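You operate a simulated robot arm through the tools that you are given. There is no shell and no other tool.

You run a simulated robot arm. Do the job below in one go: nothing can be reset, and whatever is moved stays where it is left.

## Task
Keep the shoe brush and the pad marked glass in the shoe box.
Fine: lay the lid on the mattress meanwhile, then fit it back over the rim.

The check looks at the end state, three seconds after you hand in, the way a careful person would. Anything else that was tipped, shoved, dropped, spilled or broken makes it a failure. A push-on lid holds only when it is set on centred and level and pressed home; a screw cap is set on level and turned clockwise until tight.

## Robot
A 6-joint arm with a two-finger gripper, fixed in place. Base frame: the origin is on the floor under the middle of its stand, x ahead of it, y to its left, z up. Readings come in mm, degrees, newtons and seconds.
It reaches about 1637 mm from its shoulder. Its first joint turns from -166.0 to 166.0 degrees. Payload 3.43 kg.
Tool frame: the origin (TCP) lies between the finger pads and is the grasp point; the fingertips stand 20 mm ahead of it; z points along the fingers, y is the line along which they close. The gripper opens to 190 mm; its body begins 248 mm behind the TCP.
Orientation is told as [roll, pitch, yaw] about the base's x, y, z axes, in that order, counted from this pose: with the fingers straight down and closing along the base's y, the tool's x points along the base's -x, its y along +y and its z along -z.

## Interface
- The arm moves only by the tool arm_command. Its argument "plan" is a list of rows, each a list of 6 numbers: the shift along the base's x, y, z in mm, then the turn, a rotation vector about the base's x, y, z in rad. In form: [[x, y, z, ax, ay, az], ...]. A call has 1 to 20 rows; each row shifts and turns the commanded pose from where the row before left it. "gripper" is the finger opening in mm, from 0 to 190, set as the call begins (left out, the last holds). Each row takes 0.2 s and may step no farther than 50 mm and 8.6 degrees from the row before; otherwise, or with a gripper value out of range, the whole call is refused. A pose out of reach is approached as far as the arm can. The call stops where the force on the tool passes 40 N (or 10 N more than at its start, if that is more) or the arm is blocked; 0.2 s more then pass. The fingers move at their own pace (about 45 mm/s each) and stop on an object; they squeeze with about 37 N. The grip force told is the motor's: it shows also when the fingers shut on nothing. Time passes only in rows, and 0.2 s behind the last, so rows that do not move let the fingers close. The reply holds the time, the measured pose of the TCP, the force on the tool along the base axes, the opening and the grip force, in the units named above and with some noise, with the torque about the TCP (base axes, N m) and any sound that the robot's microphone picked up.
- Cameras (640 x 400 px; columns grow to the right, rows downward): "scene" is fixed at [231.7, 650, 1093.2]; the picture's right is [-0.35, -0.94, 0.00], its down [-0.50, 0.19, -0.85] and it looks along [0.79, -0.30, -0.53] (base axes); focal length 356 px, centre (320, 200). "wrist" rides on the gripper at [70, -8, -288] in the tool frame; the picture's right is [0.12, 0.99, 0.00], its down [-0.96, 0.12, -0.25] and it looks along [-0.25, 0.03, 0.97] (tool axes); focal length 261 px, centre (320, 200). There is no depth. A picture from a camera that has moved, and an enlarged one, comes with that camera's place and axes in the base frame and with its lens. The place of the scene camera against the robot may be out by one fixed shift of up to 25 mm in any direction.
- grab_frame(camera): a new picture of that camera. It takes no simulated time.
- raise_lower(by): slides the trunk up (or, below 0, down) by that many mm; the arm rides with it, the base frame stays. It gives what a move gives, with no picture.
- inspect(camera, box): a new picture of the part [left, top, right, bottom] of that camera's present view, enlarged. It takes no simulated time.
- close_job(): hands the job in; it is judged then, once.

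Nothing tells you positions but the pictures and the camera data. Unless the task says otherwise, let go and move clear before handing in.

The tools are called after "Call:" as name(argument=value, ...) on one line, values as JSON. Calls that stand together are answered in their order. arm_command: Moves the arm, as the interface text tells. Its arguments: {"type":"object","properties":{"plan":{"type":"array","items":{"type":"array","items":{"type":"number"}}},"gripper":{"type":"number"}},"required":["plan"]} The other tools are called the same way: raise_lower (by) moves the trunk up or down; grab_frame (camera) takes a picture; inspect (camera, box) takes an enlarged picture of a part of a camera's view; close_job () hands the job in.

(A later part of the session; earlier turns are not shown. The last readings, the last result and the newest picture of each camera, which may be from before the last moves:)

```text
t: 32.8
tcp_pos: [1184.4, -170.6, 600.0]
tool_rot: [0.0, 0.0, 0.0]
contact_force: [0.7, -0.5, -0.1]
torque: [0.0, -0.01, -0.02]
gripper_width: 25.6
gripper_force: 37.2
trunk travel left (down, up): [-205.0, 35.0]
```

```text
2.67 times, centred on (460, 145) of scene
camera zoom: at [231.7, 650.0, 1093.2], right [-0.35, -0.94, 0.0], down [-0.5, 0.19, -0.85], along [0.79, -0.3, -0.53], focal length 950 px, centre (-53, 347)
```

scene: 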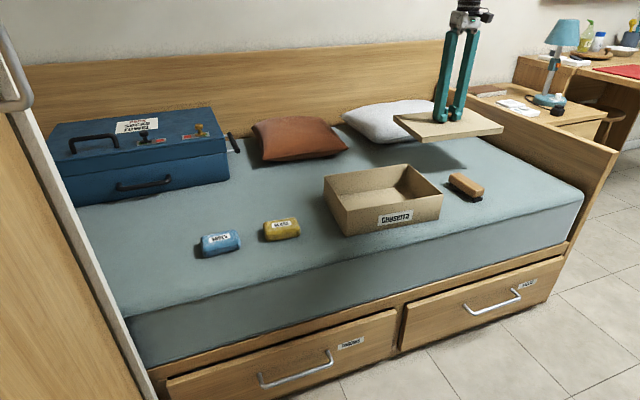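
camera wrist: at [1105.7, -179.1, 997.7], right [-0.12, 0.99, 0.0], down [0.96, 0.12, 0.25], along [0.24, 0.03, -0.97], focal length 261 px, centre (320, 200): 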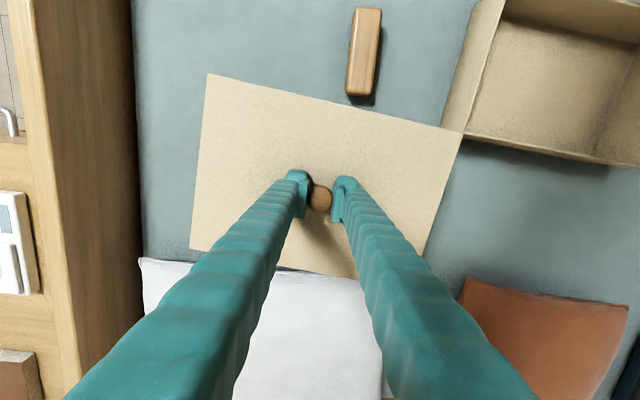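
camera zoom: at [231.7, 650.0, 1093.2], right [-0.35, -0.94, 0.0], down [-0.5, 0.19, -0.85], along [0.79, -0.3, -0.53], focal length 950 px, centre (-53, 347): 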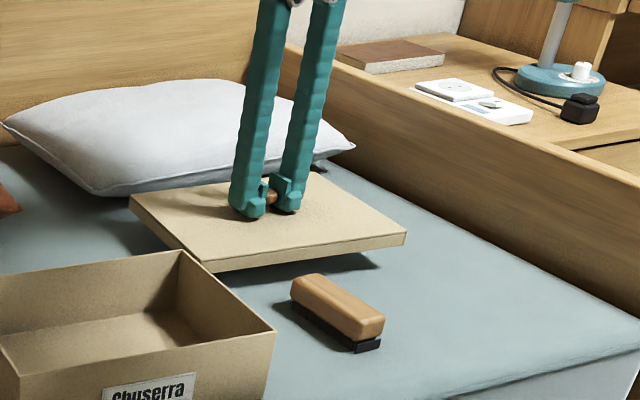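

Still ~30 mm above the mattress. Continuing down in small steps.

Call:
arm_command(plan=[[0, 0, -10, 0, 0, 0], [0, 0, -8, 0, 0, 0], [0, 0, -5, 0, 0, 0], [0, 0, 0, 0, 0, 0]], gripper=10)

Call:
inspect(camera="scene", box=[390, 120, 510, 210])

```text
t: 33.8
tcp_pos: [1184.3, -171.3, 576.8]
tool_rot: [-0.1, 0.1, 0.1]
contact_force: [-1.1, 0.0, -0.4]
torque: [-0.01, 0.02, 0.0]
gripper_width: 25.4
gripper_force: 37.5
trunk travel left (down, up): [-205.0, 35.0]
```

```text
4.44 times, centred on (450, 165) of scene
camera zoom: at [231.7, 650.0, 1093.2], right [-0.35, -0.94, 0.0], down [-0.5, 0.19, -0.85], along [0.79, -0.3, -0.53], focal length 1584 px, centre (-258, 356)
```

zoom: 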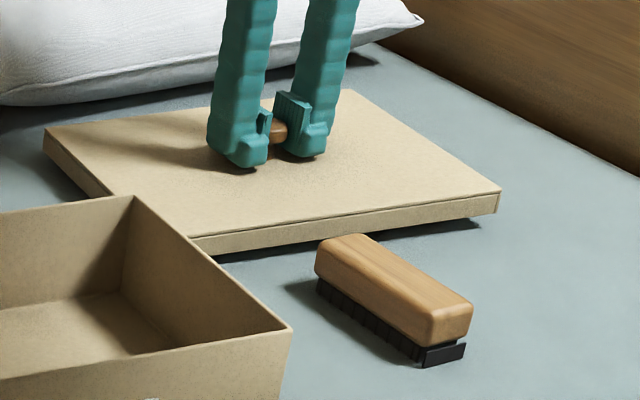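

About 10 mm more. Small 2–3 mm steps now.

Call:
arm_command(plan=[[0, 0, -3, 0, 0, 0], [0, 0, -3, 0, 0, 0], [0, 0, -2, 0, 0, 0], [0, 0, 0, 0, 0, 0]], gripper=10)

Call:
inspect(camera="scene", box=[390, 120, 510, 210])

```text
t: 34.8
tcp_pos: [1185.4, -170.3, 568.9]
tool_rot: [0.0, 0.1, -0.1]
contact_force: [0.4, -0.8, -0.6]
torque: [0.01, 0.04, 0.01]
gripper_width: 25.5
gripper_force: 36.6
trunk travel left (down, up): [-205.0, 35.0]
```

```text
4.44 times, centred on (450, 165) of scene
camera zoom: at [231.7, 650.0, 1093.2], right [-0.35, -0.94, 0.0], down [-0.5, 0.19, -0.85], along [0.79, -0.3, -0.53], focal length 1584 px, centre (-258, 356)
```

zoom: 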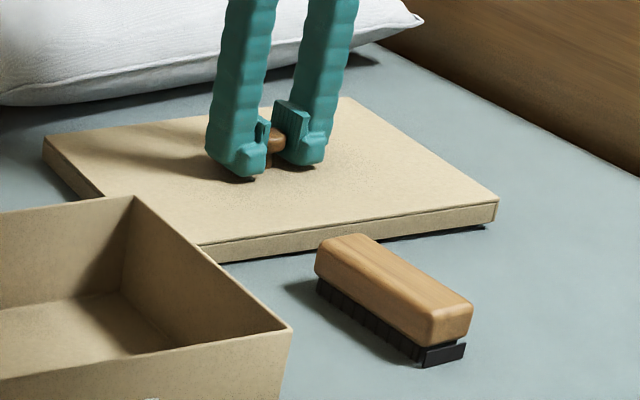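

Nearly touching. A few more 1.5 mm steps watching the force.

Call:
arm_command(plan=[[0, 0, -1.5, 0, 0, 0], [0, 0, -1.5, 0, 0, 0], [0, 0, 0, 0, 0, 0]], gripper=10)

Call:
inspect(camera="scene", box=[390, 120, 510, 210])

```text
t: 35.6
tcp_pos: [1186.0, -170.7, 566.3]
tool_rot: [0.1, 0.0, 0.0]
contact_force: [-0.5, -0.6, 2.3]
torque: [0.4, -0.32, -0.03]
gripper_width: 25.5
gripper_force: 37.2
trunk travel left (down, up): [-205.0, 35.0]
```

```text
4.44 times, centred on (450, 165) of scene
camera zoom: at [231.7, 650.0, 1093.2], right [-0.35, -0.94, 0.0], down [-0.5, 0.19, -0.85], along [0.79, -0.3, -0.53], focal length 1584 px, centre (-258, 356)
```

zoom: 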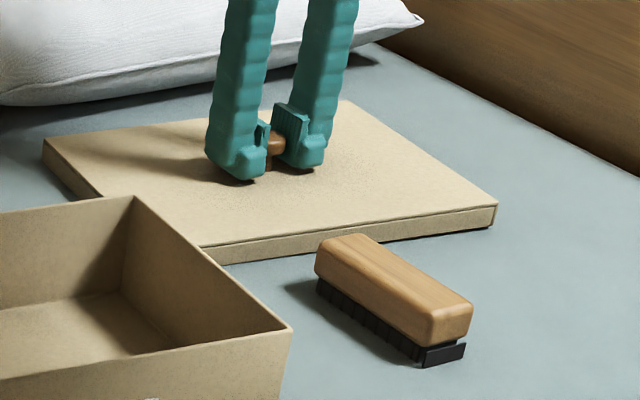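

Touchdown on the far-left corner first (2.3 N), so it's nearly flat. One more mm and then release.

Call:
arm_command(plan=[[0, 0, -1, 0, 0, 0], [0, 0, -0.5, 0, 0, 0], [0, 0, 0, 0, 0, 0]], gripper=10)

```text
t: 36.4
tcp_pos: [1184.2, -170.8, 564.7]
tool_rot: [0.1, 0.1, 0.0]
contact_force: [0.4, -2.3, 5.0]
torque: [-0.01, 0.05, 0.06]
gripper_width: 25.2
gripper_force: 37.2
trunk travel left (down, up): [-205.0, 35.0]
```

Flat contact now (5 N, no torque). Releasing the knob and rising straight up.

Call:
arm_command(plan=[[0, 0, 0, 0, 0, 0], [0, 0, 0, 0, 0, 0], [0, 0, 0, 0, 0, 0]], gripper=70)

Call:
inspect(camera="scene", box=[390, 120, 510, 210])

Call:
inspect(camera="wrist", box=[180, 60, 480, 290])

```text
t: 37.2
tcp_pos: [1185.5, -170.5, 563.3]
tool_rot: [0.0, 0.0, 0.1]
contact_force: [-0.5, -0.4, -0.1]
torque: [0.0, 0.02, 0.04]
gripper_width: 69.9
gripper_force: 0.0
trunk travel left (down, up): [-205.0, 35.0]
```

```text
4.44 times, centred on (450, 165) of scene
camera zoom: at [231.7, 650.0, 1093.2], right [-0.35, -0.94, 0.0], down [-0.5, 0.19, -0.85], along [0.79, -0.3, -0.53], focal length 1584 px, centre (-258, 356)
```

zoom: 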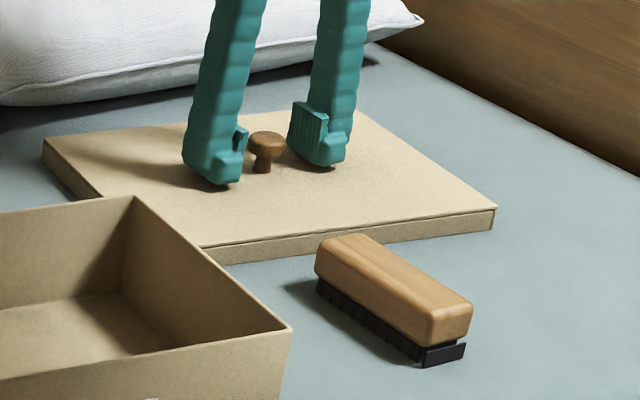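

```text
1.74 times, centred on (330, 175) of wrist
camera zoom: at [1115.5, -178.3, 851.2], right [-0.12, 0.99, 0.0], down [0.96, 0.12, 0.25], along [0.24, 0.03, -0.97], focal length 453 px, centre (303, 244)
```

zoom: 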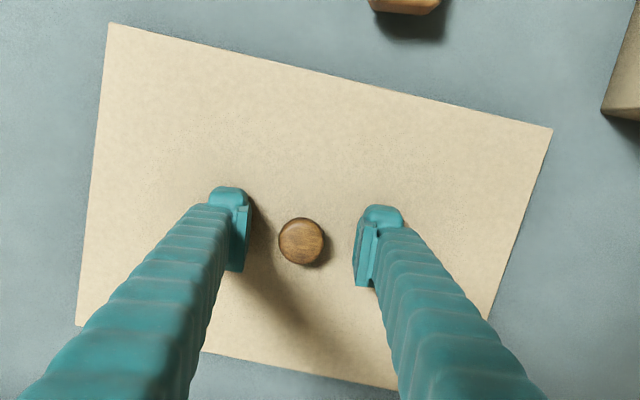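

Lid rests flat on the mattress. Now rise and move above the brush for a closer look.

Call:
arm_command(plan=[[0, 0, 20, 0, 0, 0], [0, 0, 35, 0, 0, 0], [0, 0, 45, 0, 0, 0], [0, 0, 45, 0, 0, 0], [-20, 4, 15, 0, 0, 0], [-40, 8, 0, 0, 0, 0], [-45, 9, 0, 0, 0, 0], [-45, 9, 0, 0, 0, 0], [-40, 8, 0, 0, 0, 0], [-14, 2, 0, 0, 0, 0], [0, 0, 0, 0, 0, 0]], gripper=90)

Call:
grab_frame(camera="wrist")

Call:
grab_frame(camera="scene")

```text
t: 39.6
tcp_pos: [980.4, -129.8, 723.9]
tool_rot: [0.0, 0.0, 0.0]
contact_force: [0.4, 1.1, -0.7]
torque: [-0.01, 0.01, -0.03]
gripper_width: 90.1
gripper_force: 0.0
trunk travel left (down, up): [-205.0, 35.0]
```

```text
taken
camera wrist: at [911.2, -138.1, 1010.9], right [-0.12, 0.99, 0.0], down [0.96, 0.12, 0.25], along [0.24, 0.03, -0.97], focal length 261 px, centre (320, 200)
```

wrist: 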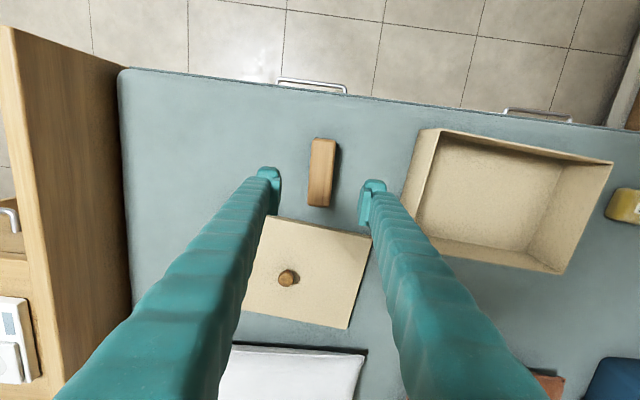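

```text
taken
```

scene: 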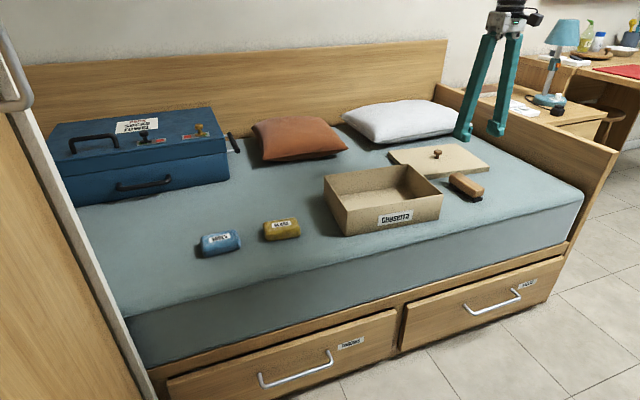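

Zooming in on the brush and open box for exact positions.

Call:
inspect(camera="wrist", box=[280, 120, 370, 220])

Call:
inspect(camera="wrist", box=[390, 110, 640, 290])

Call:
inspect(camera="wrist", box=[230, 200, 390, 340])

```text
4.00 times, centred on (325, 170) of wrist
camera zoom: at [911.2, -138.1, 1010.9], right [-0.12, 0.99, 0.0], down [0.96, 0.12, 0.25], along [0.24, 0.03, -0.97], focal length 1043 px, centre (300, 320)
```

zoom: 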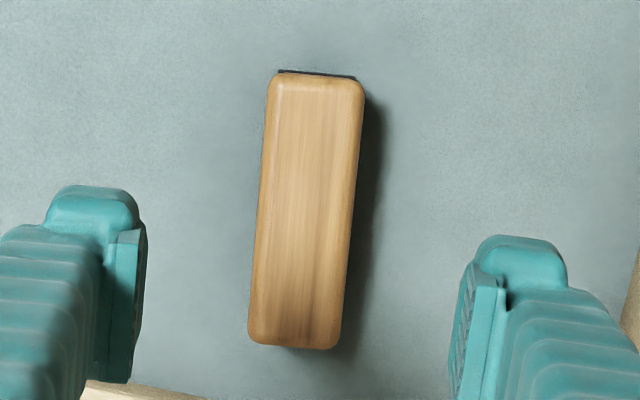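

```text
2.22 times, centred on (515, 200) of wrist
camera zoom: at [911.2, -138.1, 1010.9], right [-0.12, 0.99, 0.0], down [0.96, 0.12, 0.25], along [0.24, 0.03, -0.97], focal length 579 px, centre (-113, 200)
```

zoom: 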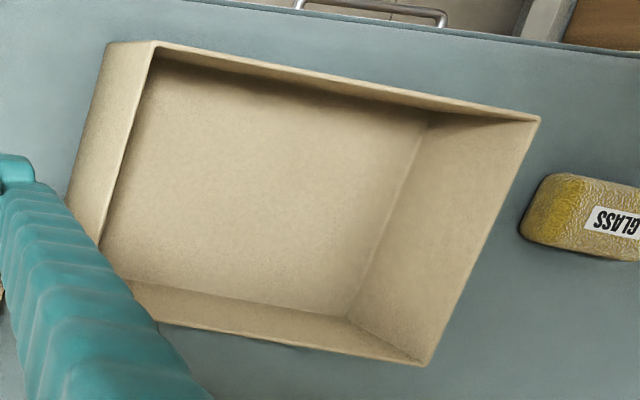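

```text
2.86 times, centred on (310, 270) of wrist
camera zoom: at [911.2, -138.1, 1010.9], right [-0.12, 0.99, 0.0], down [0.96, 0.12, 0.25], along [0.24, 0.03, -0.97], focal length 745 px, centre (349, 0)
```

zoom: 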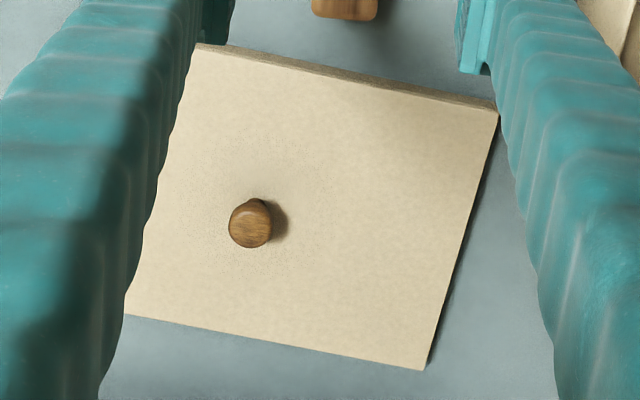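

Brush centre ≈(978.5,−127.8), yaw ≈ +2.8°, width ≈42 mm; the box centre ≈(989,176), inner depth ~80 mm. I'll align to the brush and descend.

Call:
arm_command(plan=[[-2, 2, -30, 0, 0, 0.049], [0, 0, -45, 0, 0, 0], [0, 0, -40, 0, 0, 0], [0, 0, -25, 0, 0, 0], [0, 0, 0, 0, 0, 0]], gripper=90)

Call:
grab_frame(camera="wrist")

Call:
inspect(camera="scene", box=[410, 110, 530, 210])

```text
t: 40.8
tcp_pos: [978.4, -127.1, 583.2]
tool_rot: [0.0, 0.1, 3.0]
contact_force: [0.1, 0.8, 0.7]
torque: [0.01, -0.01, 0.05]
gripper_width: 90.1
gripper_force: 0.1
trunk travel left (down, up): [-205.0, 35.0]
```

```text
taken
camera wrist: at [909.4, -139.2, 870.1], right [-0.17, 0.99, 0.0], down [0.96, 0.16, 0.25], along [0.24, 0.04, -0.97], focal length 261 px, centre (320, 200)
```

wrist: 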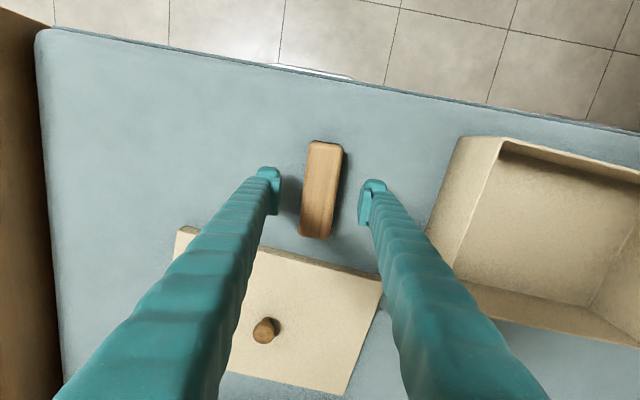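

```text
4.00 times, centred on (470, 160) of scene
camera zoom: at [231.7, 650.0, 1093.2], right [-0.35, -0.94, 0.0], down [-0.5, 0.19, -0.85], along [0.79, -0.3, -0.53], focal length 1426 px, centre (-280, 360)
```

zoom: 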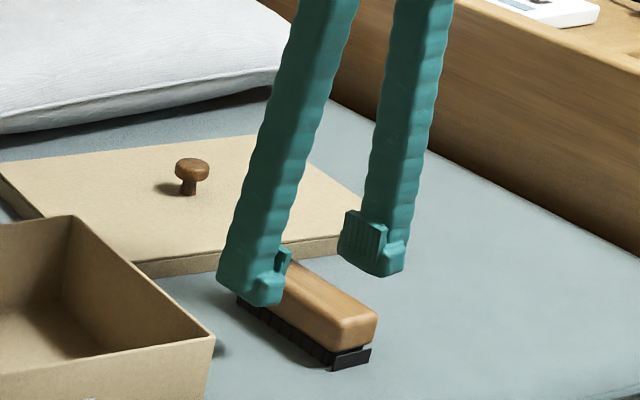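

Fingers straddle the brush well. Final descent, then close.

Call:
arm_command(plan=[[0, 0, -15, 0, 0, 0], [0, 0, -12, 0, 0, 0], [0, 0, -7, 0, 0, 0], [0, 0, 0, 0, 0, 0]], gripper=90)

Call:
inspect(camera="scene", box=[430, 140, 510, 210])

```text
t: 41.8
tcp_pos: [978.4, -128.4, 549.2]
tool_rot: [0.1, 0.1, 3.0]
contact_force: [0.0, -0.9, 0.1]
torque: [0.0, 0.0, 0.0]
gripper_width: 90.0
gripper_force: 0.1
trunk travel left (down, up): [-205.0, 35.0]
```

```text
5.71 times, centred on (470, 175) of scene
camera zoom: at [231.7, 650.0, 1093.2], right [-0.35, -0.94, 0.0], down [-0.5, 0.19, -0.85], along [0.79, -0.3, -0.53], focal length 2036 px, centre (-537, 343)
```

zoom: 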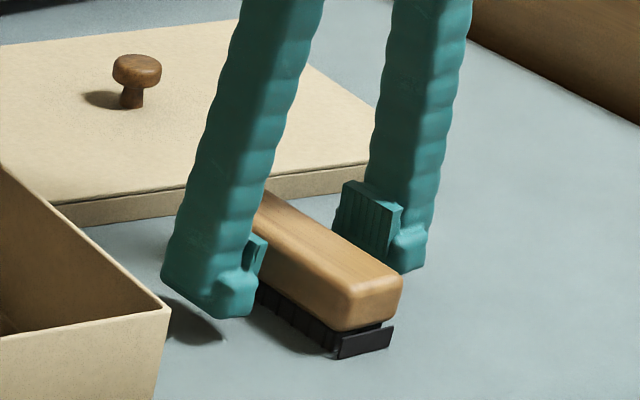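

Positioned around the wooden body. Closing.

Call:
arm_command(plan=[[0, 0, 0, 0, 0, 0], [0, 0, 0, 0, 0, 0], [0, 0, 0, 0, 0, 0], [0, 0, 0, 0, 0, 0], [0, 0, 0, 0, 0, 0]], gripper=20)

Call:
inspect(camera="scene", box=[430, 140, 510, 210])

```text
t: 43.0
tcp_pos: [978.2, -128.2, 549.6]
tool_rot: [0.1, 0.1, 2.9]
contact_force: [-0.1, -0.2, 0.7]
torque: [0.03, 0.0, -0.02]
gripper_width: 40.5
gripper_force: 37.2
trunk travel left (down, up): [-205.0, 35.0]
```

```text
5.71 times, centred on (470, 175) of scene
camera zoom: at [231.7, 650.0, 1093.2], right [-0.35, -0.94, 0.0], down [-0.5, 0.19, -0.85], along [0.79, -0.3, -0.53], focal length 2036 px, centre (-537, 343)
```

zoom: 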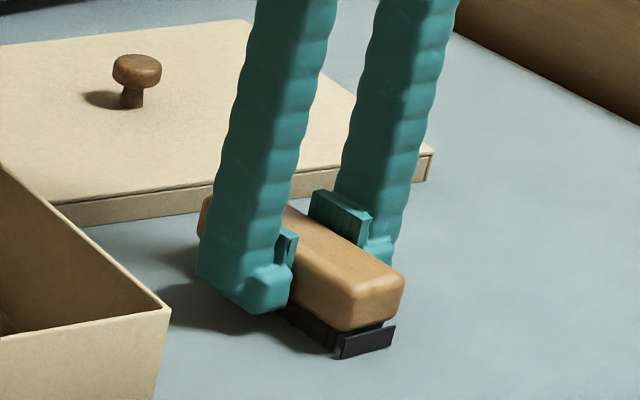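

Brush gripped (40.5 mm). Lift clear of the rim and carry it over the box's right part, turning to the box's yaw.

Call:
arm_command(plan=[[0, 0, 8, 0, 0, 0], [0, 0, 20, 0, 0, 0], [0, 0, 35, 0, 0, 0], [0, 0, 40, 0, 0, 0], [0, 0, 37, 0, 0, 0], [1, 25, 0, 0, 0, -0.02], [1, 35, 0, 0, 0, -0.03], [1, 40, 0, 0, 0, -0.03], [1, 40, 0, 0, 0, -0.03], [1, 40, 0, 0, 0, 0], [1, 40, 0, 0, 0, 0], [1, 30, 0, 0, 0, 0], [1, 9, 0, 0, 0, 0], [0, 0, 0, 0, 0, 0]], gripper=20)

Call:
grab_frame(camera="wrist")

Call:
grab_frame(camera="scene")

```text
t: 46.0
tcp_pos: [985.9, 130.7, 691.2]
tool_rot: [0.0, 0.0, -3.5]
contact_force: [0.0, -0.6, -0.9]
torque: [0.04, -0.02, 0.0]
gripper_width: 40.8
gripper_force: 37.3
trunk travel left (down, up): [-205.0, 35.0]
```

```text
taken
camera wrist: at [916.0, 126.5, 977.7], right [-0.06, 1.0, 0.0], down [0.97, 0.06, 0.25], along [0.25, 0.01, -0.97], focal length 261 px, centre (320, 200)
```

wrist: 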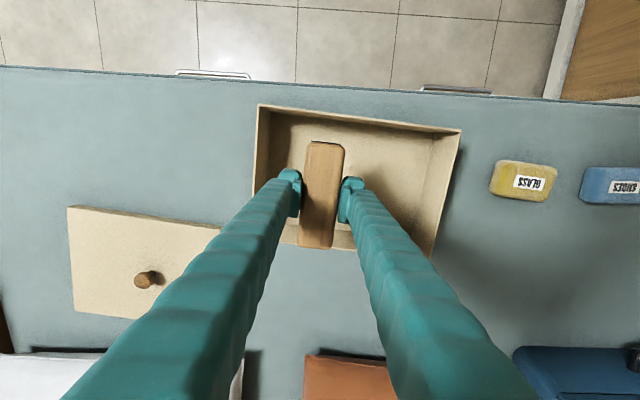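

```text
taken
```

scene: 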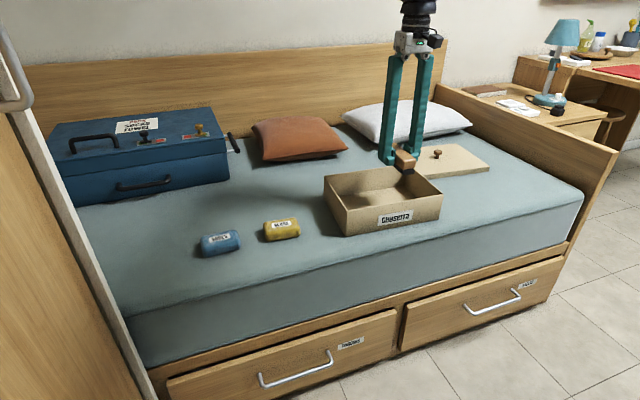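

Brush is above the box's right half, aligned. Descending into the box.

Call:
arm_command(plan=[[0, 0, -30, 0, 0, 0], [0, 0, -35, 0, 0, 0], [0, 0, -30, 0, 0, 0], [0, 0, -20, 0, 0, 0], [0, 0, -14, 0, 0, 0], [0, 0, 0, 0, 0, 0]], gripper=20)

Call:
inspect(camera="scene", box=[310, 130, 460, 245])

Call:
grab_frame(camera="wrist")

```text
t: 47.4
tcp_pos: [986.4, 130.8, 558.6]
tool_rot: [0.1, 0.1, -3.4]
contact_force: [0.1, 0.4, -1.1]
torque: [0.01, 0.0, -0.01]
gripper_width: 40.7
gripper_force: 36.9
trunk travel left (down, up): [-205.0, 35.0]
```

```text
3.48 times, centred on (385, 188) of scene
camera zoom: at [231.7, 650.0, 1093.2], right [-0.35, -0.94, 0.0], down [-0.5, 0.19, -0.85], along [0.79, -0.3, -0.53], focal length 1240 px, centre (94, 244)
```

zoom: 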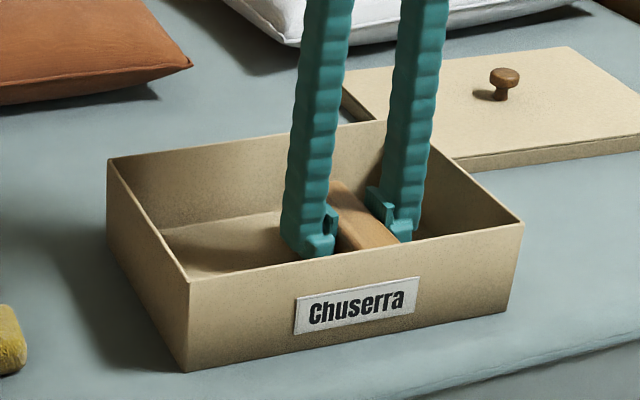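

```text
taken
camera wrist: at [917.0, 127.0, 847.6], right [-0.06, 1.0, 0.0], down [0.97, 0.06, 0.25], along [0.25, 0.01, -0.97], focal length 261 px, centre (320, 200)
```

wrist: 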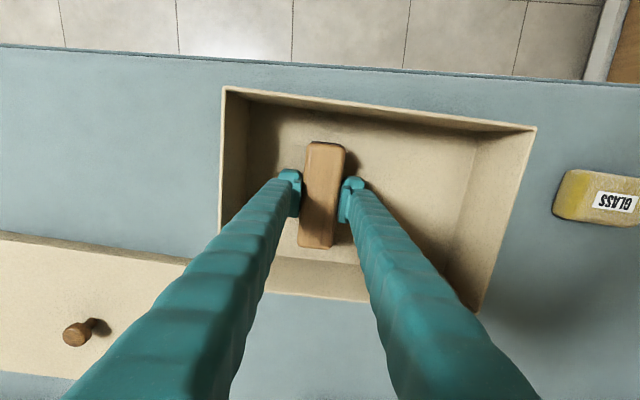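

Good placement. Continue down gently until the brush rests on the floor of the box.

Call:
arm_command(plan=[[0, 0, -3, 0, 0, 0], [0, 0, -2, 0, 0, 0], [0, 0, 0, 0, 0, 0]], gripper=20)

```text
t: 48.2
tcp_pos: [986.7, 130.2, 557.0]
tool_rot: [0.0, 0.1, -3.4]
contact_force: [-0.3, 0.1, -0.4]
torque: [0.02, 0.0, 0.0]
gripper_width: 40.7
gripper_force: 37.4
trunk travel left (down, up): [-205.0, 35.0]
```

Call:
arm_command(plan=[[0, 0, -1.5, 0, 0, 0], [0, 0, -1.5, 0, 0, 0], [0, 0, 0, 0, 0, 0]], gripper=20)

```text
t: 49.0
tcp_pos: [985.5, 130.3, 555.9]
tool_rot: [0.0, 0.0, -3.4]
contact_force: [-4.0, 0.6, 19.9]
torque: [0.0, 0.42, 0.04]
gripper_width: 40.5
gripper_force: 36.9
trunk travel left (down, up): [-205.0, 35.0]
```

The brush rests on the box floor. Relax slightly, then release.

Call:
arm_command(plan=[[0, 0, 1, 0, 0, 0], [0, 0, 0, 0, 0, 0]], gripper=20)

Call:
arm_command(plan=[[0, 0, 0, 0, 0, 0], [0, 0, 0, 0, 0, 0], [0, 0, 0, 0, 0, 0]], gripper=62)

Call:
grab_frame(camera="wrist")

Call:
inspect(camera="scene", box=[310, 130, 460, 245])

```text
t: 49.6
tcp_pos: [987.1, 130.5, 555.6]
tool_rot: [0.0, -0.1, -3.5]
contact_force: [1.1, 0.6, 16.7]
torque: [0.03, -0.03, 0.0]
gripper_width: 40.8
gripper_force: 37.0
trunk travel left (down, up): [-205.0, 35.0]
```

```text
t: 50.4
tcp_pos: [986.3, 130.7, 553.8]
tool_rot: [0.0, 0.1, -3.5]
contact_force: [0.3, -0.5, -0.2]
torque: [0.0, 0.0, 0.01]
gripper_width: 61.9
gripper_force: 0.1
trunk travel left (down, up): [-205.0, 35.0]
```

```text
taken
camera wrist: at [916.9, 126.7, 841.2], right [-0.06, 1.0, 0.0], down [0.97, 0.06, 0.25], along [0.25, 0.01, -0.97], focal length 261 px, centre (320, 200)
```

wrist: 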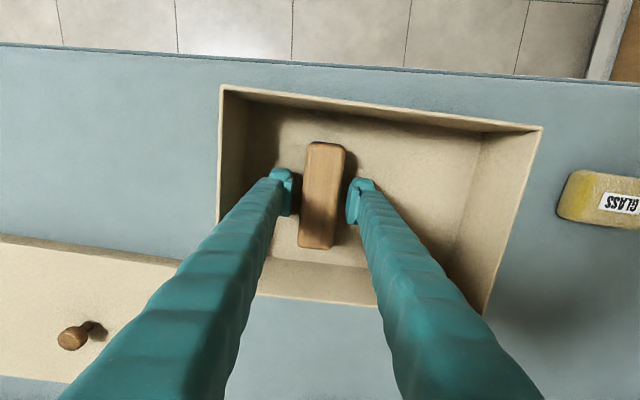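

```text
3.48 times, centred on (385, 188) of scene
camera zoom: at [231.7, 650.0, 1093.2], right [-0.35, -0.94, 0.0], down [-0.5, 0.19, -0.85], along [0.79, -0.3, -0.53], focal length 1240 px, centre (94, 244)
```

zoom: 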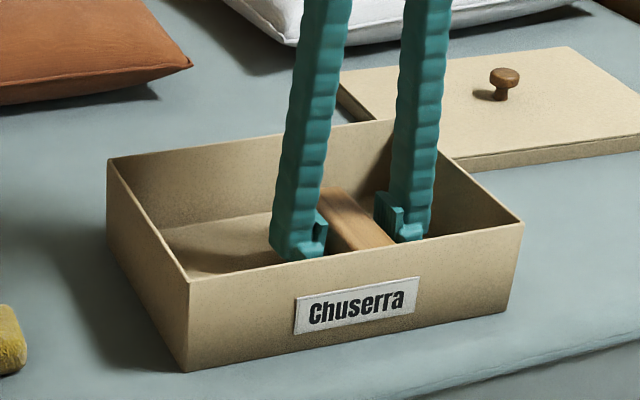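

Brush is in the box. Rise straight up and go to the glass pad, turning the gripper ~88° so it closes over the pad's short side.

Call:
arm_command(plan=[[0, 0, 15, 0, 0, 0], [0, 0, 35, 0, 0, 0], [0, 0, 45, 0, 0, 0], [0, 0, 45, 0, 0, 0], [0, 0, 30, 0, 0, 0], [0, 0, 0, 0, 0, 0]], gripper=62)

Call:
arm_command(plan=[[-1, 29, 0, 0, 0, 0.1288], [-1, 29, 0, 0, 0, 0.1288], [-1, 29, 0, 0, 0, 0.1288], [-1, 29, 0, 0, 0, 0.1288], [-1, 29, 0, 0, 0, 0.1288], [-1, 29, 0, 0, 0, 0.1288], [-1, 29, 0, 0, 0, 0.1288], [-1, 29, 0, 0, 0, 0.1288], [-1, 29, 0, 0, 0, 0.1288], [-1, 29, 0, 0, 0, 0.1288], [-1, 29, 0, 0, 0, 0.1288], [-1, 29, 0, 0, 0, 0.1288], [0, 0, 0, 0, 0, 0]], gripper=110)

Call:
grab_frame(camera="wrist")

Call:
grab_frame(camera="scene")

```text
t: 51.8
tcp_pos: [986.4, 129.8, 725.5]
tool_rot: [-0.1, 0.2, -3.5]
contact_force: [0.6, -0.3, 0.4]
torque: [-0.03, -0.01, 0.01]
gripper_width: 61.8
gripper_force: 0.1
trunk travel left (down, up): [-205.0, 35.0]
```

```text
t: 54.6
tcp_pos: [971.7, 478.6, 723.8]
tool_rot: [-0.1, 0.2, 85.2]
contact_force: [0.3, 0.4, 0.7]
torque: [0.0, 0.01, 0.01]
gripper_width: 110.0
gripper_force: 0.0
trunk travel left (down, up): [-205.0, 35.0]
```

```text
taken
camera wrist: at [976.8, 408.8, 1011.5], right [-1.0, -0.03, 0.0], down [-0.03, 0.97, 0.25], along [-0.01, 0.25, -0.97], focal length 261 px, centre (320, 200)
```

wrist: 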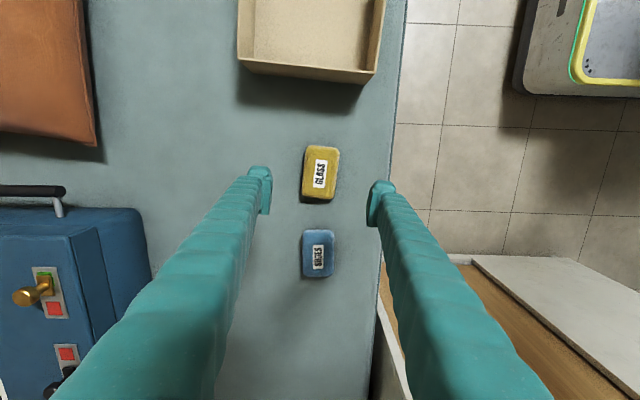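

```text
taken
```

scene: 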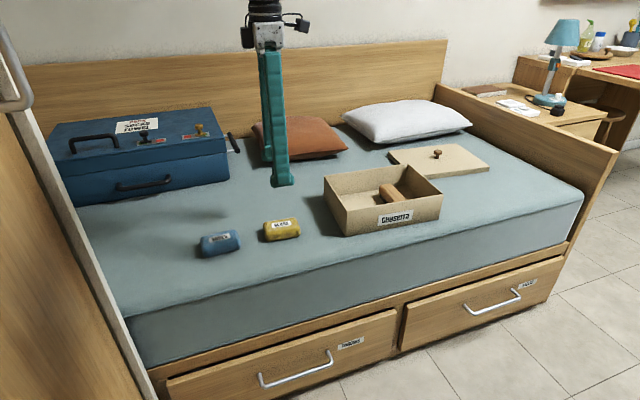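

Above the glass pad with the gripper turned. Zoom for exact pad position and angle.

Call:
inspect(camera="wrist", box=[270, 130, 370, 210])

```text
5.00 times, centred on (320, 170) of wrist
camera zoom: at [976.8, 408.8, 1011.5], right [-1.0, -0.03, 0.0], down [-0.03, 0.97, 0.25], along [-0.01, 0.25, -0.97], focal length 1303 px, centre (320, 350)
```

zoom: 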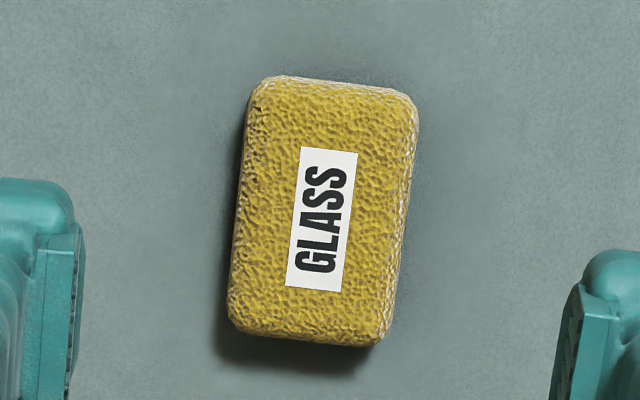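

Pad centre ≈(975,477), 57 mm wide, angle matches the gripper. Descending.

Call:
arm_command(plan=[[0, -2, -40, 0, 0, 0], [0, 0, -45, 0, 0, 0], [0, 0, -40, 0, 0, 0], [0, 0, -30, 0, 0, 0], [0, 0, 0, 0, 0, 0]], gripper=110)

Call:
grab_frame(camera="wrist")

Call:
inspect(camera="scene", box=[190, 170, 340, 280])

```text
t: 55.8
tcp_pos: [973.0, 476.9, 568.3]
tool_rot: [0.0, 0.1, 85.0]
contact_force: [-0.6, -0.3, -0.3]
torque: [0.05, -0.04, -0.01]
gripper_width: 110.0
gripper_force: 0.0
trunk travel left (down, up): [-205.0, 35.0]
```

```text
taken
camera wrist: at [978.0, 407.2, 856.1], right [-1.0, -0.03, 0.0], down [-0.03, 0.97, 0.25], along [-0.01, 0.25, -0.97], focal length 261 px, centre (320, 200)
```

wrist: 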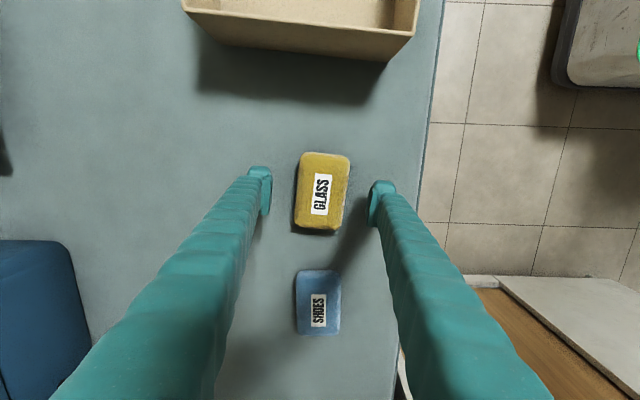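

```text
3.64 times, centred on (265, 225) of scene
camera zoom: at [231.7, 650.0, 1093.2], right [-0.35, -0.94, 0.0], down [-0.5, 0.19, -0.85], along [0.79, -0.3, -0.53], focal length 1296 px, centre (520, 109)
```

zoom: 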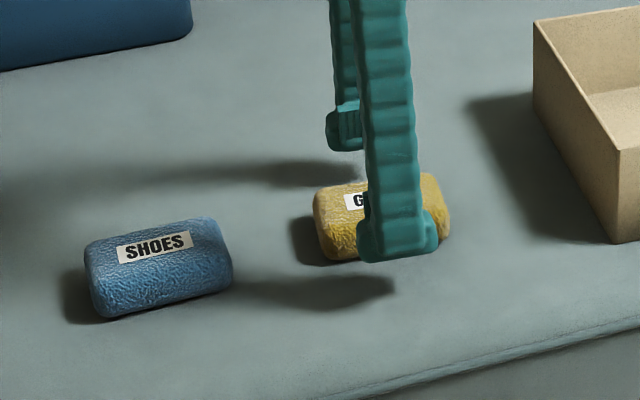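

Aligned. Final descent and close on the pad.

Call:
arm_command(plan=[[-1, 0, -12, 0, 0, 0], [0, 0, -8, 0, 0, 0], [0, 0, -5, 0, 0, 0], [0, 0, 0, 0, 0, 0]], gripper=110)

Call:
arm_command(plan=[[0, 0, 0, 0, 0, 0], [0, 0, 0, 0, 0, 0], [0, 0, 0, 0, 0, 0], [0, 0, 0, 0, 0, 0], [0, 0, 0, 0, 0, 0], [0, 0, 0, 0, 0, 0]], gripper=35)

Call:
grab_frame(camera="wrist")

Call:
inspect(camera="scene", box=[190, 170, 340, 280])

```text
t: 56.8
tcp_pos: [972.8, 476.7, 544.8]
tool_rot: [0.0, 0.1, 85.1]
contact_force: [-0.7, 0.3, -0.1]
torque: [-0.02, -0.01, -0.02]
gripper_width: 109.9
gripper_force: 0.0
trunk travel left (down, up): [-205.0, 35.0]
```

```text
t: 58.2
tcp_pos: [973.0, 477.3, 543.9]
tool_rot: [0.0, 0.1, 85.0]
contact_force: [-0.4, -0.4, 0.2]
torque: [0.02, -0.01, 0.0]
gripper_width: 60.6
gripper_force: 36.7
trunk travel left (down, up): [-205.0, 35.0]
```

```text
taken
camera wrist: at [976.8, 407.3, 831.6], right [-1.0, -0.03, 0.0], down [-0.03, 0.97, 0.25], along [-0.01, 0.25, -0.97], focal length 261 px, centre (320, 200)
```

wrist: 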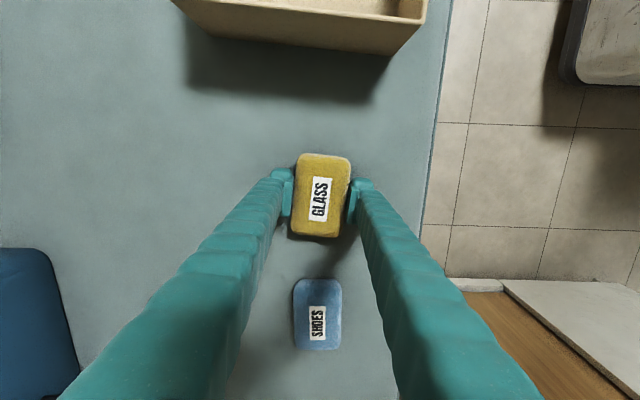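

```text
3.64 times, centred on (265, 225) of scene
camera zoom: at [231.7, 650.0, 1093.2], right [-0.35, -0.94, 0.0], down [-0.5, 0.19, -0.85], along [0.79, -0.3, -0.53], focal length 1296 px, centre (520, 109)
```

zoom: 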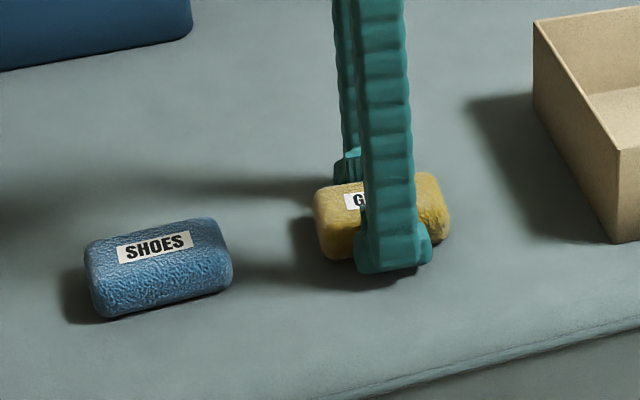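

Glass pad gripped (60.6 mm). Lift and carry it over the left half of the box.

Call:
arm_command(plan=[[0, 0, 8, 0, 0, 0], [0, 0, 22, 0, 0, 0], [0, 0, 35, 0, 0, 0], [0, 0, 40, 0, 0, 0], [0, 0, 35, 0, 0, 0], [2, -20, 0, 0, 0, 0.013], [2, -30, 0, 0, 0, 0.013], [3, -35, 0, 0, 0, 0], [3, -35, 0, 0, 0, 0], [3, -35, 0, 0, 0, 0], [3, -35, 0, 0, 0, 0], [2, -30, 0, 0, 0, 0], [1, -19, 0, 0, 0, 0], [0, 0, 0, 0, 0, 0]], gripper=35)

Call:
grab_frame(camera="wrist")

Call:
grab_frame(camera="scene")

```text
t: 61.2
tcp_pos: [993.2, 237.8, 684.2]
tool_rot: [0.1, 0.2, 86.5]
contact_force: [-0.9, -0.9, -0.4]
torque: [-0.01, -0.01, -0.02]
gripper_width: 60.5
gripper_force: 37.1
trunk travel left (down, up): [-205.0, 35.0]
```

```text
taken
camera wrist: at [997.3, 168.1, 971.8], right [-1.0, -0.06, 0.0], down [-0.06, 0.97, 0.25], along [-0.02, 0.25, -0.97], focal length 261 px, centre (320, 200)
```

wrist: 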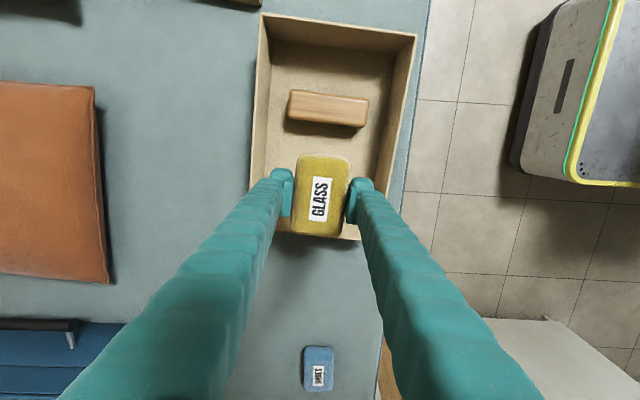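

```text
taken
```

scene: 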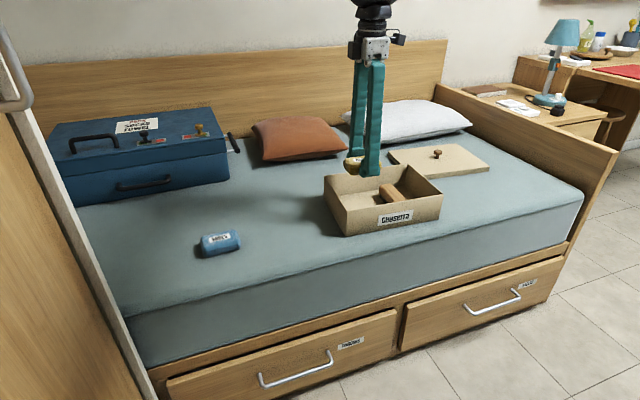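

Pad is above the free half of the box. Descending.

Call:
arm_command(plan=[[0, 0, -30, 0, 0, 0], [0, 0, -35, 0, 0, 0], [0, 0, -30, 0, 0, 0], [0, 0, -20, 0, 0, 0], [0, 0, -10, 0, 0, 0], [0, 0, 0, 0, 0, 0]], gripper=35)

Call:
grab_frame(camera="wrist")

Call:
inspect(camera="scene", box=[310, 130, 460, 245])

```text
t: 62.6
tcp_pos: [992.3, 237.6, 559.4]
tool_rot: [0.0, 0.1, 86.7]
contact_force: [-0.7, -0.1, -0.6]
torque: [0.04, -0.02, -0.02]
gripper_width: 60.6
gripper_force: 36.7
trunk travel left (down, up): [-205.0, 35.0]
```

```text
taken
camera wrist: at [997.2, 167.9, 846.1], right [-1.0, -0.06, 0.0], down [-0.06, 0.97, 0.25], along [-0.02, 0.25, -0.97], focal length 261 px, centre (320, 200)
```

wrist: 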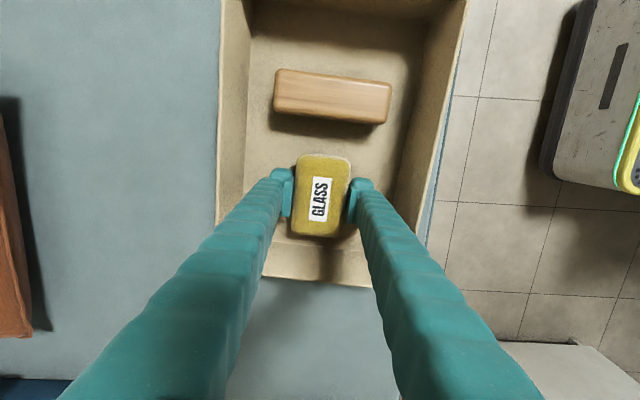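

```text
3.48 times, centred on (385, 188) of scene
camera zoom: at [231.7, 650.0, 1093.2], right [-0.35, -0.94, 0.0], down [-0.5, 0.19, -0.85], along [0.79, -0.3, -0.53], focal length 1240 px, centre (94, 244)
```

zoom: 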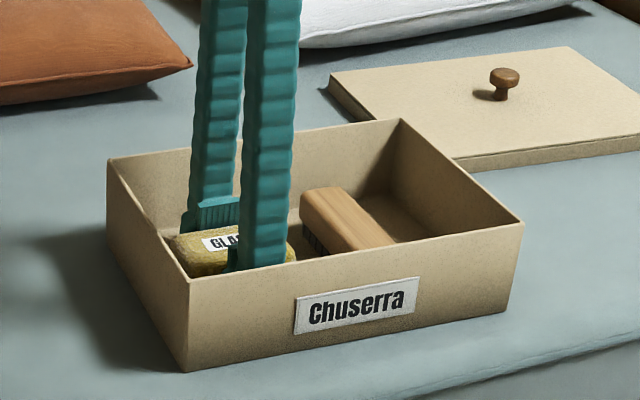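

Just above the floor; small steps to touch down.

Call:
arm_command(plan=[[0, 0, -3, 0, 0, 0], [0, 0, -2, 0, 0, 0], [0, 0, -1.5, 0, 0, 0], [0, 0, 0, 0, 0, 0]], gripper=35)

```text
t: 63.6
tcp_pos: [992.4, 236.5, 552.7]
tool_rot: [0.0, 0.1, 86.6]
contact_force: [-0.3, -0.1, -1.2]
torque: [0.01, 0.01, -0.02]
gripper_width: 60.4
gripper_force: 37.3
trunk travel left (down, up): [-205.0, 35.0]
```

Call:
arm_command(plan=[[0, 0, -1.5, 0, 0, 0], [0, 0, -1.5, 0, 0, 0], [0, 0, 0, 0, 0, 0]], gripper=35)

```text
t: 64.4
tcp_pos: [991.7, 236.6, 549.6]
tool_rot: [0.0, 0.1, 86.7]
contact_force: [0.1, -0.7, 0.2]
torque: [0.01, -0.03, 0.01]
gripper_width: 60.5
gripper_force: 36.9
trunk travel left (down, up): [-205.0, 35.0]
```

Call:
arm_command(plan=[[0, 0, -1, 0, 0, 0], [0, 0, -1, 0, 0, 0], [0, 0, 0, 0, 0, 0]], gripper=35)

Call:
inspect(camera="scene", box=[330, 160, 410, 220])

```text
t: 65.2
tcp_pos: [993.1, 238.9, 548.4]
tool_rot: [-0.2, 0.1, 86.6]
contact_force: [-1.3, -1.1, 17.0]
torque: [-0.08, 0.13, -0.01]
gripper_width: 60.6
gripper_force: 37.1
trunk travel left (down, up): [-205.0, 35.0]
```

```text
6.67 times, centred on (370, 190) of scene
camera zoom: at [231.7, 650.0, 1093.2], right [-0.35, -0.94, 0.0], down [-0.5, 0.19, -0.85], along [0.79, -0.3, -0.53], focal length 2376 px, centre (-13, 267)
```

zoom: 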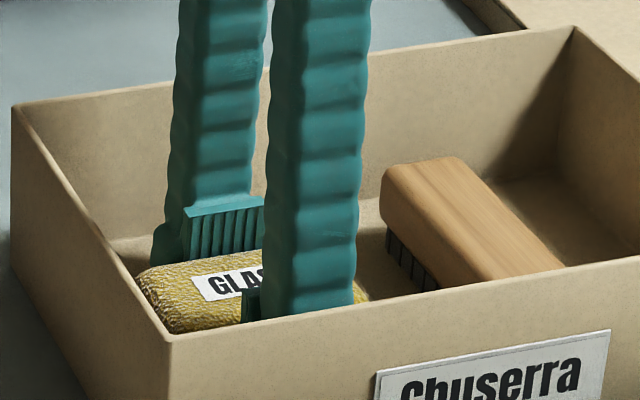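

Pad touches the floor of the box (17 N). Release with a small opening and rise.

Call:
arm_command(plan=[[0, 0, 1, 0, 0, 0], [0, 0, 0, 0, 0, 0]], gripper=35)

Call:
arm_command(plan=[[0, 0, 0, 0, 0, 0], [0, 0, 0, 0, 0, 0], [0, 0, 0, 0, 0, 0]], gripper=82)

Call:
arm_command(plan=[[0, 0, 10, 0, 0, 0], [0, 0, 30, 0, 0, 0], [0, 0, 45, 0, 0, 0], [0, 0, 45, 0, 0, 0], [0, 0, 45, 0, 0, 0], [0, 0, 0, 0, 0, 0]], gripper=82)

Call:
grab_frame(camera="wrist")

Call:
grab_frame(camera="scene")

```text
t: 65.8
tcp_pos: [992.5, 238.2, 549.7]
tool_rot: [-0.1, 0.1, 86.6]
contact_force: [2.8, 0.8, 12.9]
torque: [0.0, -0.07, 0.02]
gripper_width: 60.4
gripper_force: 36.8
trunk travel left (down, up): [-205.0, 35.0]
```

```text
t: 66.6
tcp_pos: [992.7, 237.9, 548.0]
tool_rot: [0.0, 0.1, 86.7]
contact_force: [0.1, 0.3, 0.0]
torque: [0.0, -0.01, 0.02]
gripper_width: 82.4
gripper_force: 0.1
trunk travel left (down, up): [-205.0, 35.0]
```

```text
t: 68.0
tcp_pos: [991.1, 237.2, 725.6]
tool_rot: [-0.1, 0.1, 86.6]
contact_force: [0.6, -0.6, 0.0]
torque: [-0.01, 0.0, 0.02]
gripper_width: 82.2
gripper_force: 0.2
trunk travel left (down, up): [-205.0, 35.0]
```

```text
taken
camera wrist: at [996.4, 167.1, 1012.2], right [-1.0, -0.06, 0.0], down [-0.06, 0.97, 0.25], along [-0.02, 0.25, -0.97], focal length 261 px, centre (320, 200)
```

wrist: 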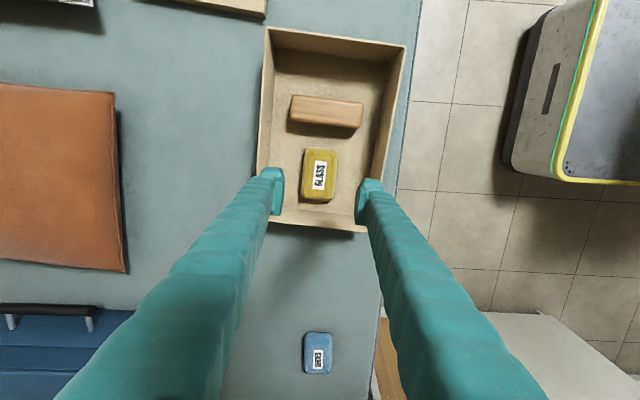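

```text
taken
```

scene: 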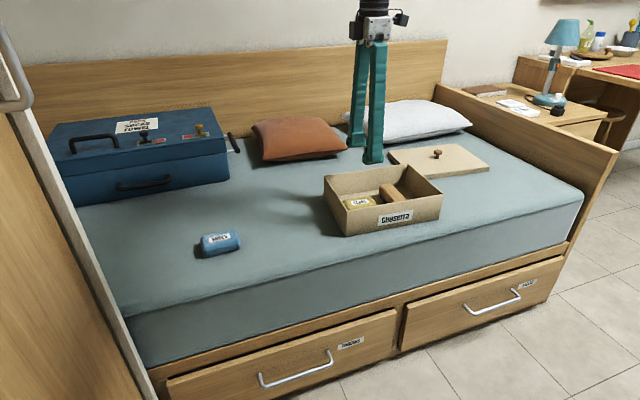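

Both items are in the box with plenty of room below the rim. Turn the gripper back to yaw 0, and view the box from above to measure its rim.

Call:
arm_command(plan=[[0, -5.6, 6, 0, 0, -0.1374], [0, -5.6, 6, 0, 0, -0.1374], [0, -5.6, 6, 0, 0, -0.1374], [0, -5.6, 6, 0, 0, -0.1374], [-0.5, -5.6, 6, 0, 0, -0.1374], [-0.5, -5.6, 6, 0, 0, -0.1374], [-0.5, -5.6, 6, 0, 0, -0.1374], [-0.5, -5.6, 6, 0, 0, -0.1374], [-0.5, -5.6, 6, 0, 0, -0.1374], [-0.5, -5.6, 6, 0, 0, -0.1374], [-0.5, -5.6, 6, 0, 0, -0.1374], [0, 0, 0, 0, 0, 0], [0, 0, 0, 0, 0, 0]], gripper=190)

Call:
grab_frame(camera="wrist")

Call:
inspect(camera="wrist", box=[225, 90, 420, 250])

```text
t: 70.8
tcp_pos: [989.1, 175.1, 789.0]
tool_rot: [0.0, 0.1, 0.1]
contact_force: [0.2, -0.2, 1.4]
torque: [-0.03, 0.01, 0.03]
gripper_width: 190.0
gripper_force: 0.0
trunk travel left (down, up): [-205.0, 35.0]
```

```text
taken
camera wrist: at [920.0, 167.9, 1077.0], right [-0.12, 0.99, 0.0], down [0.96, 0.12, 0.25], along [0.24, 0.03, -0.97], focal length 261 px, centre (320, 200)
```

wrist: 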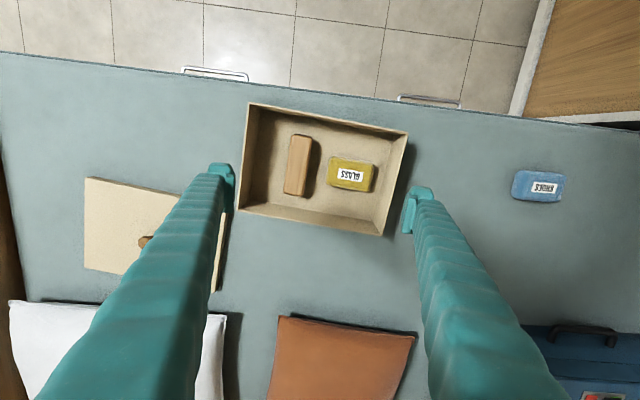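

```text
2.50 times, centred on (322, 170) of wrist
camera zoom: at [920.0, 167.9, 1077.0], right [-0.12, 0.99, 0.0], down [0.96, 0.12, 0.25], along [0.24, 0.03, -0.97], focal length 652 px, centre (314, 275)
```

zoom: 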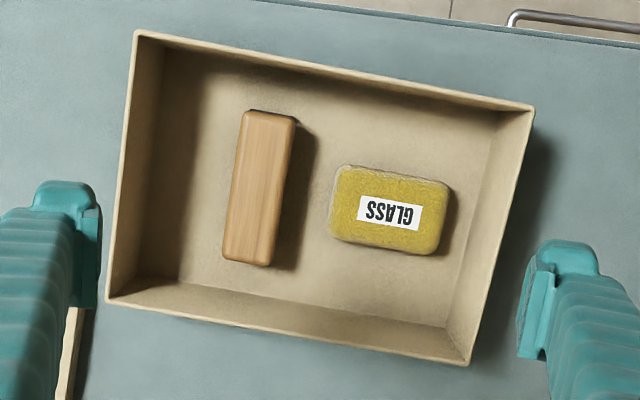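

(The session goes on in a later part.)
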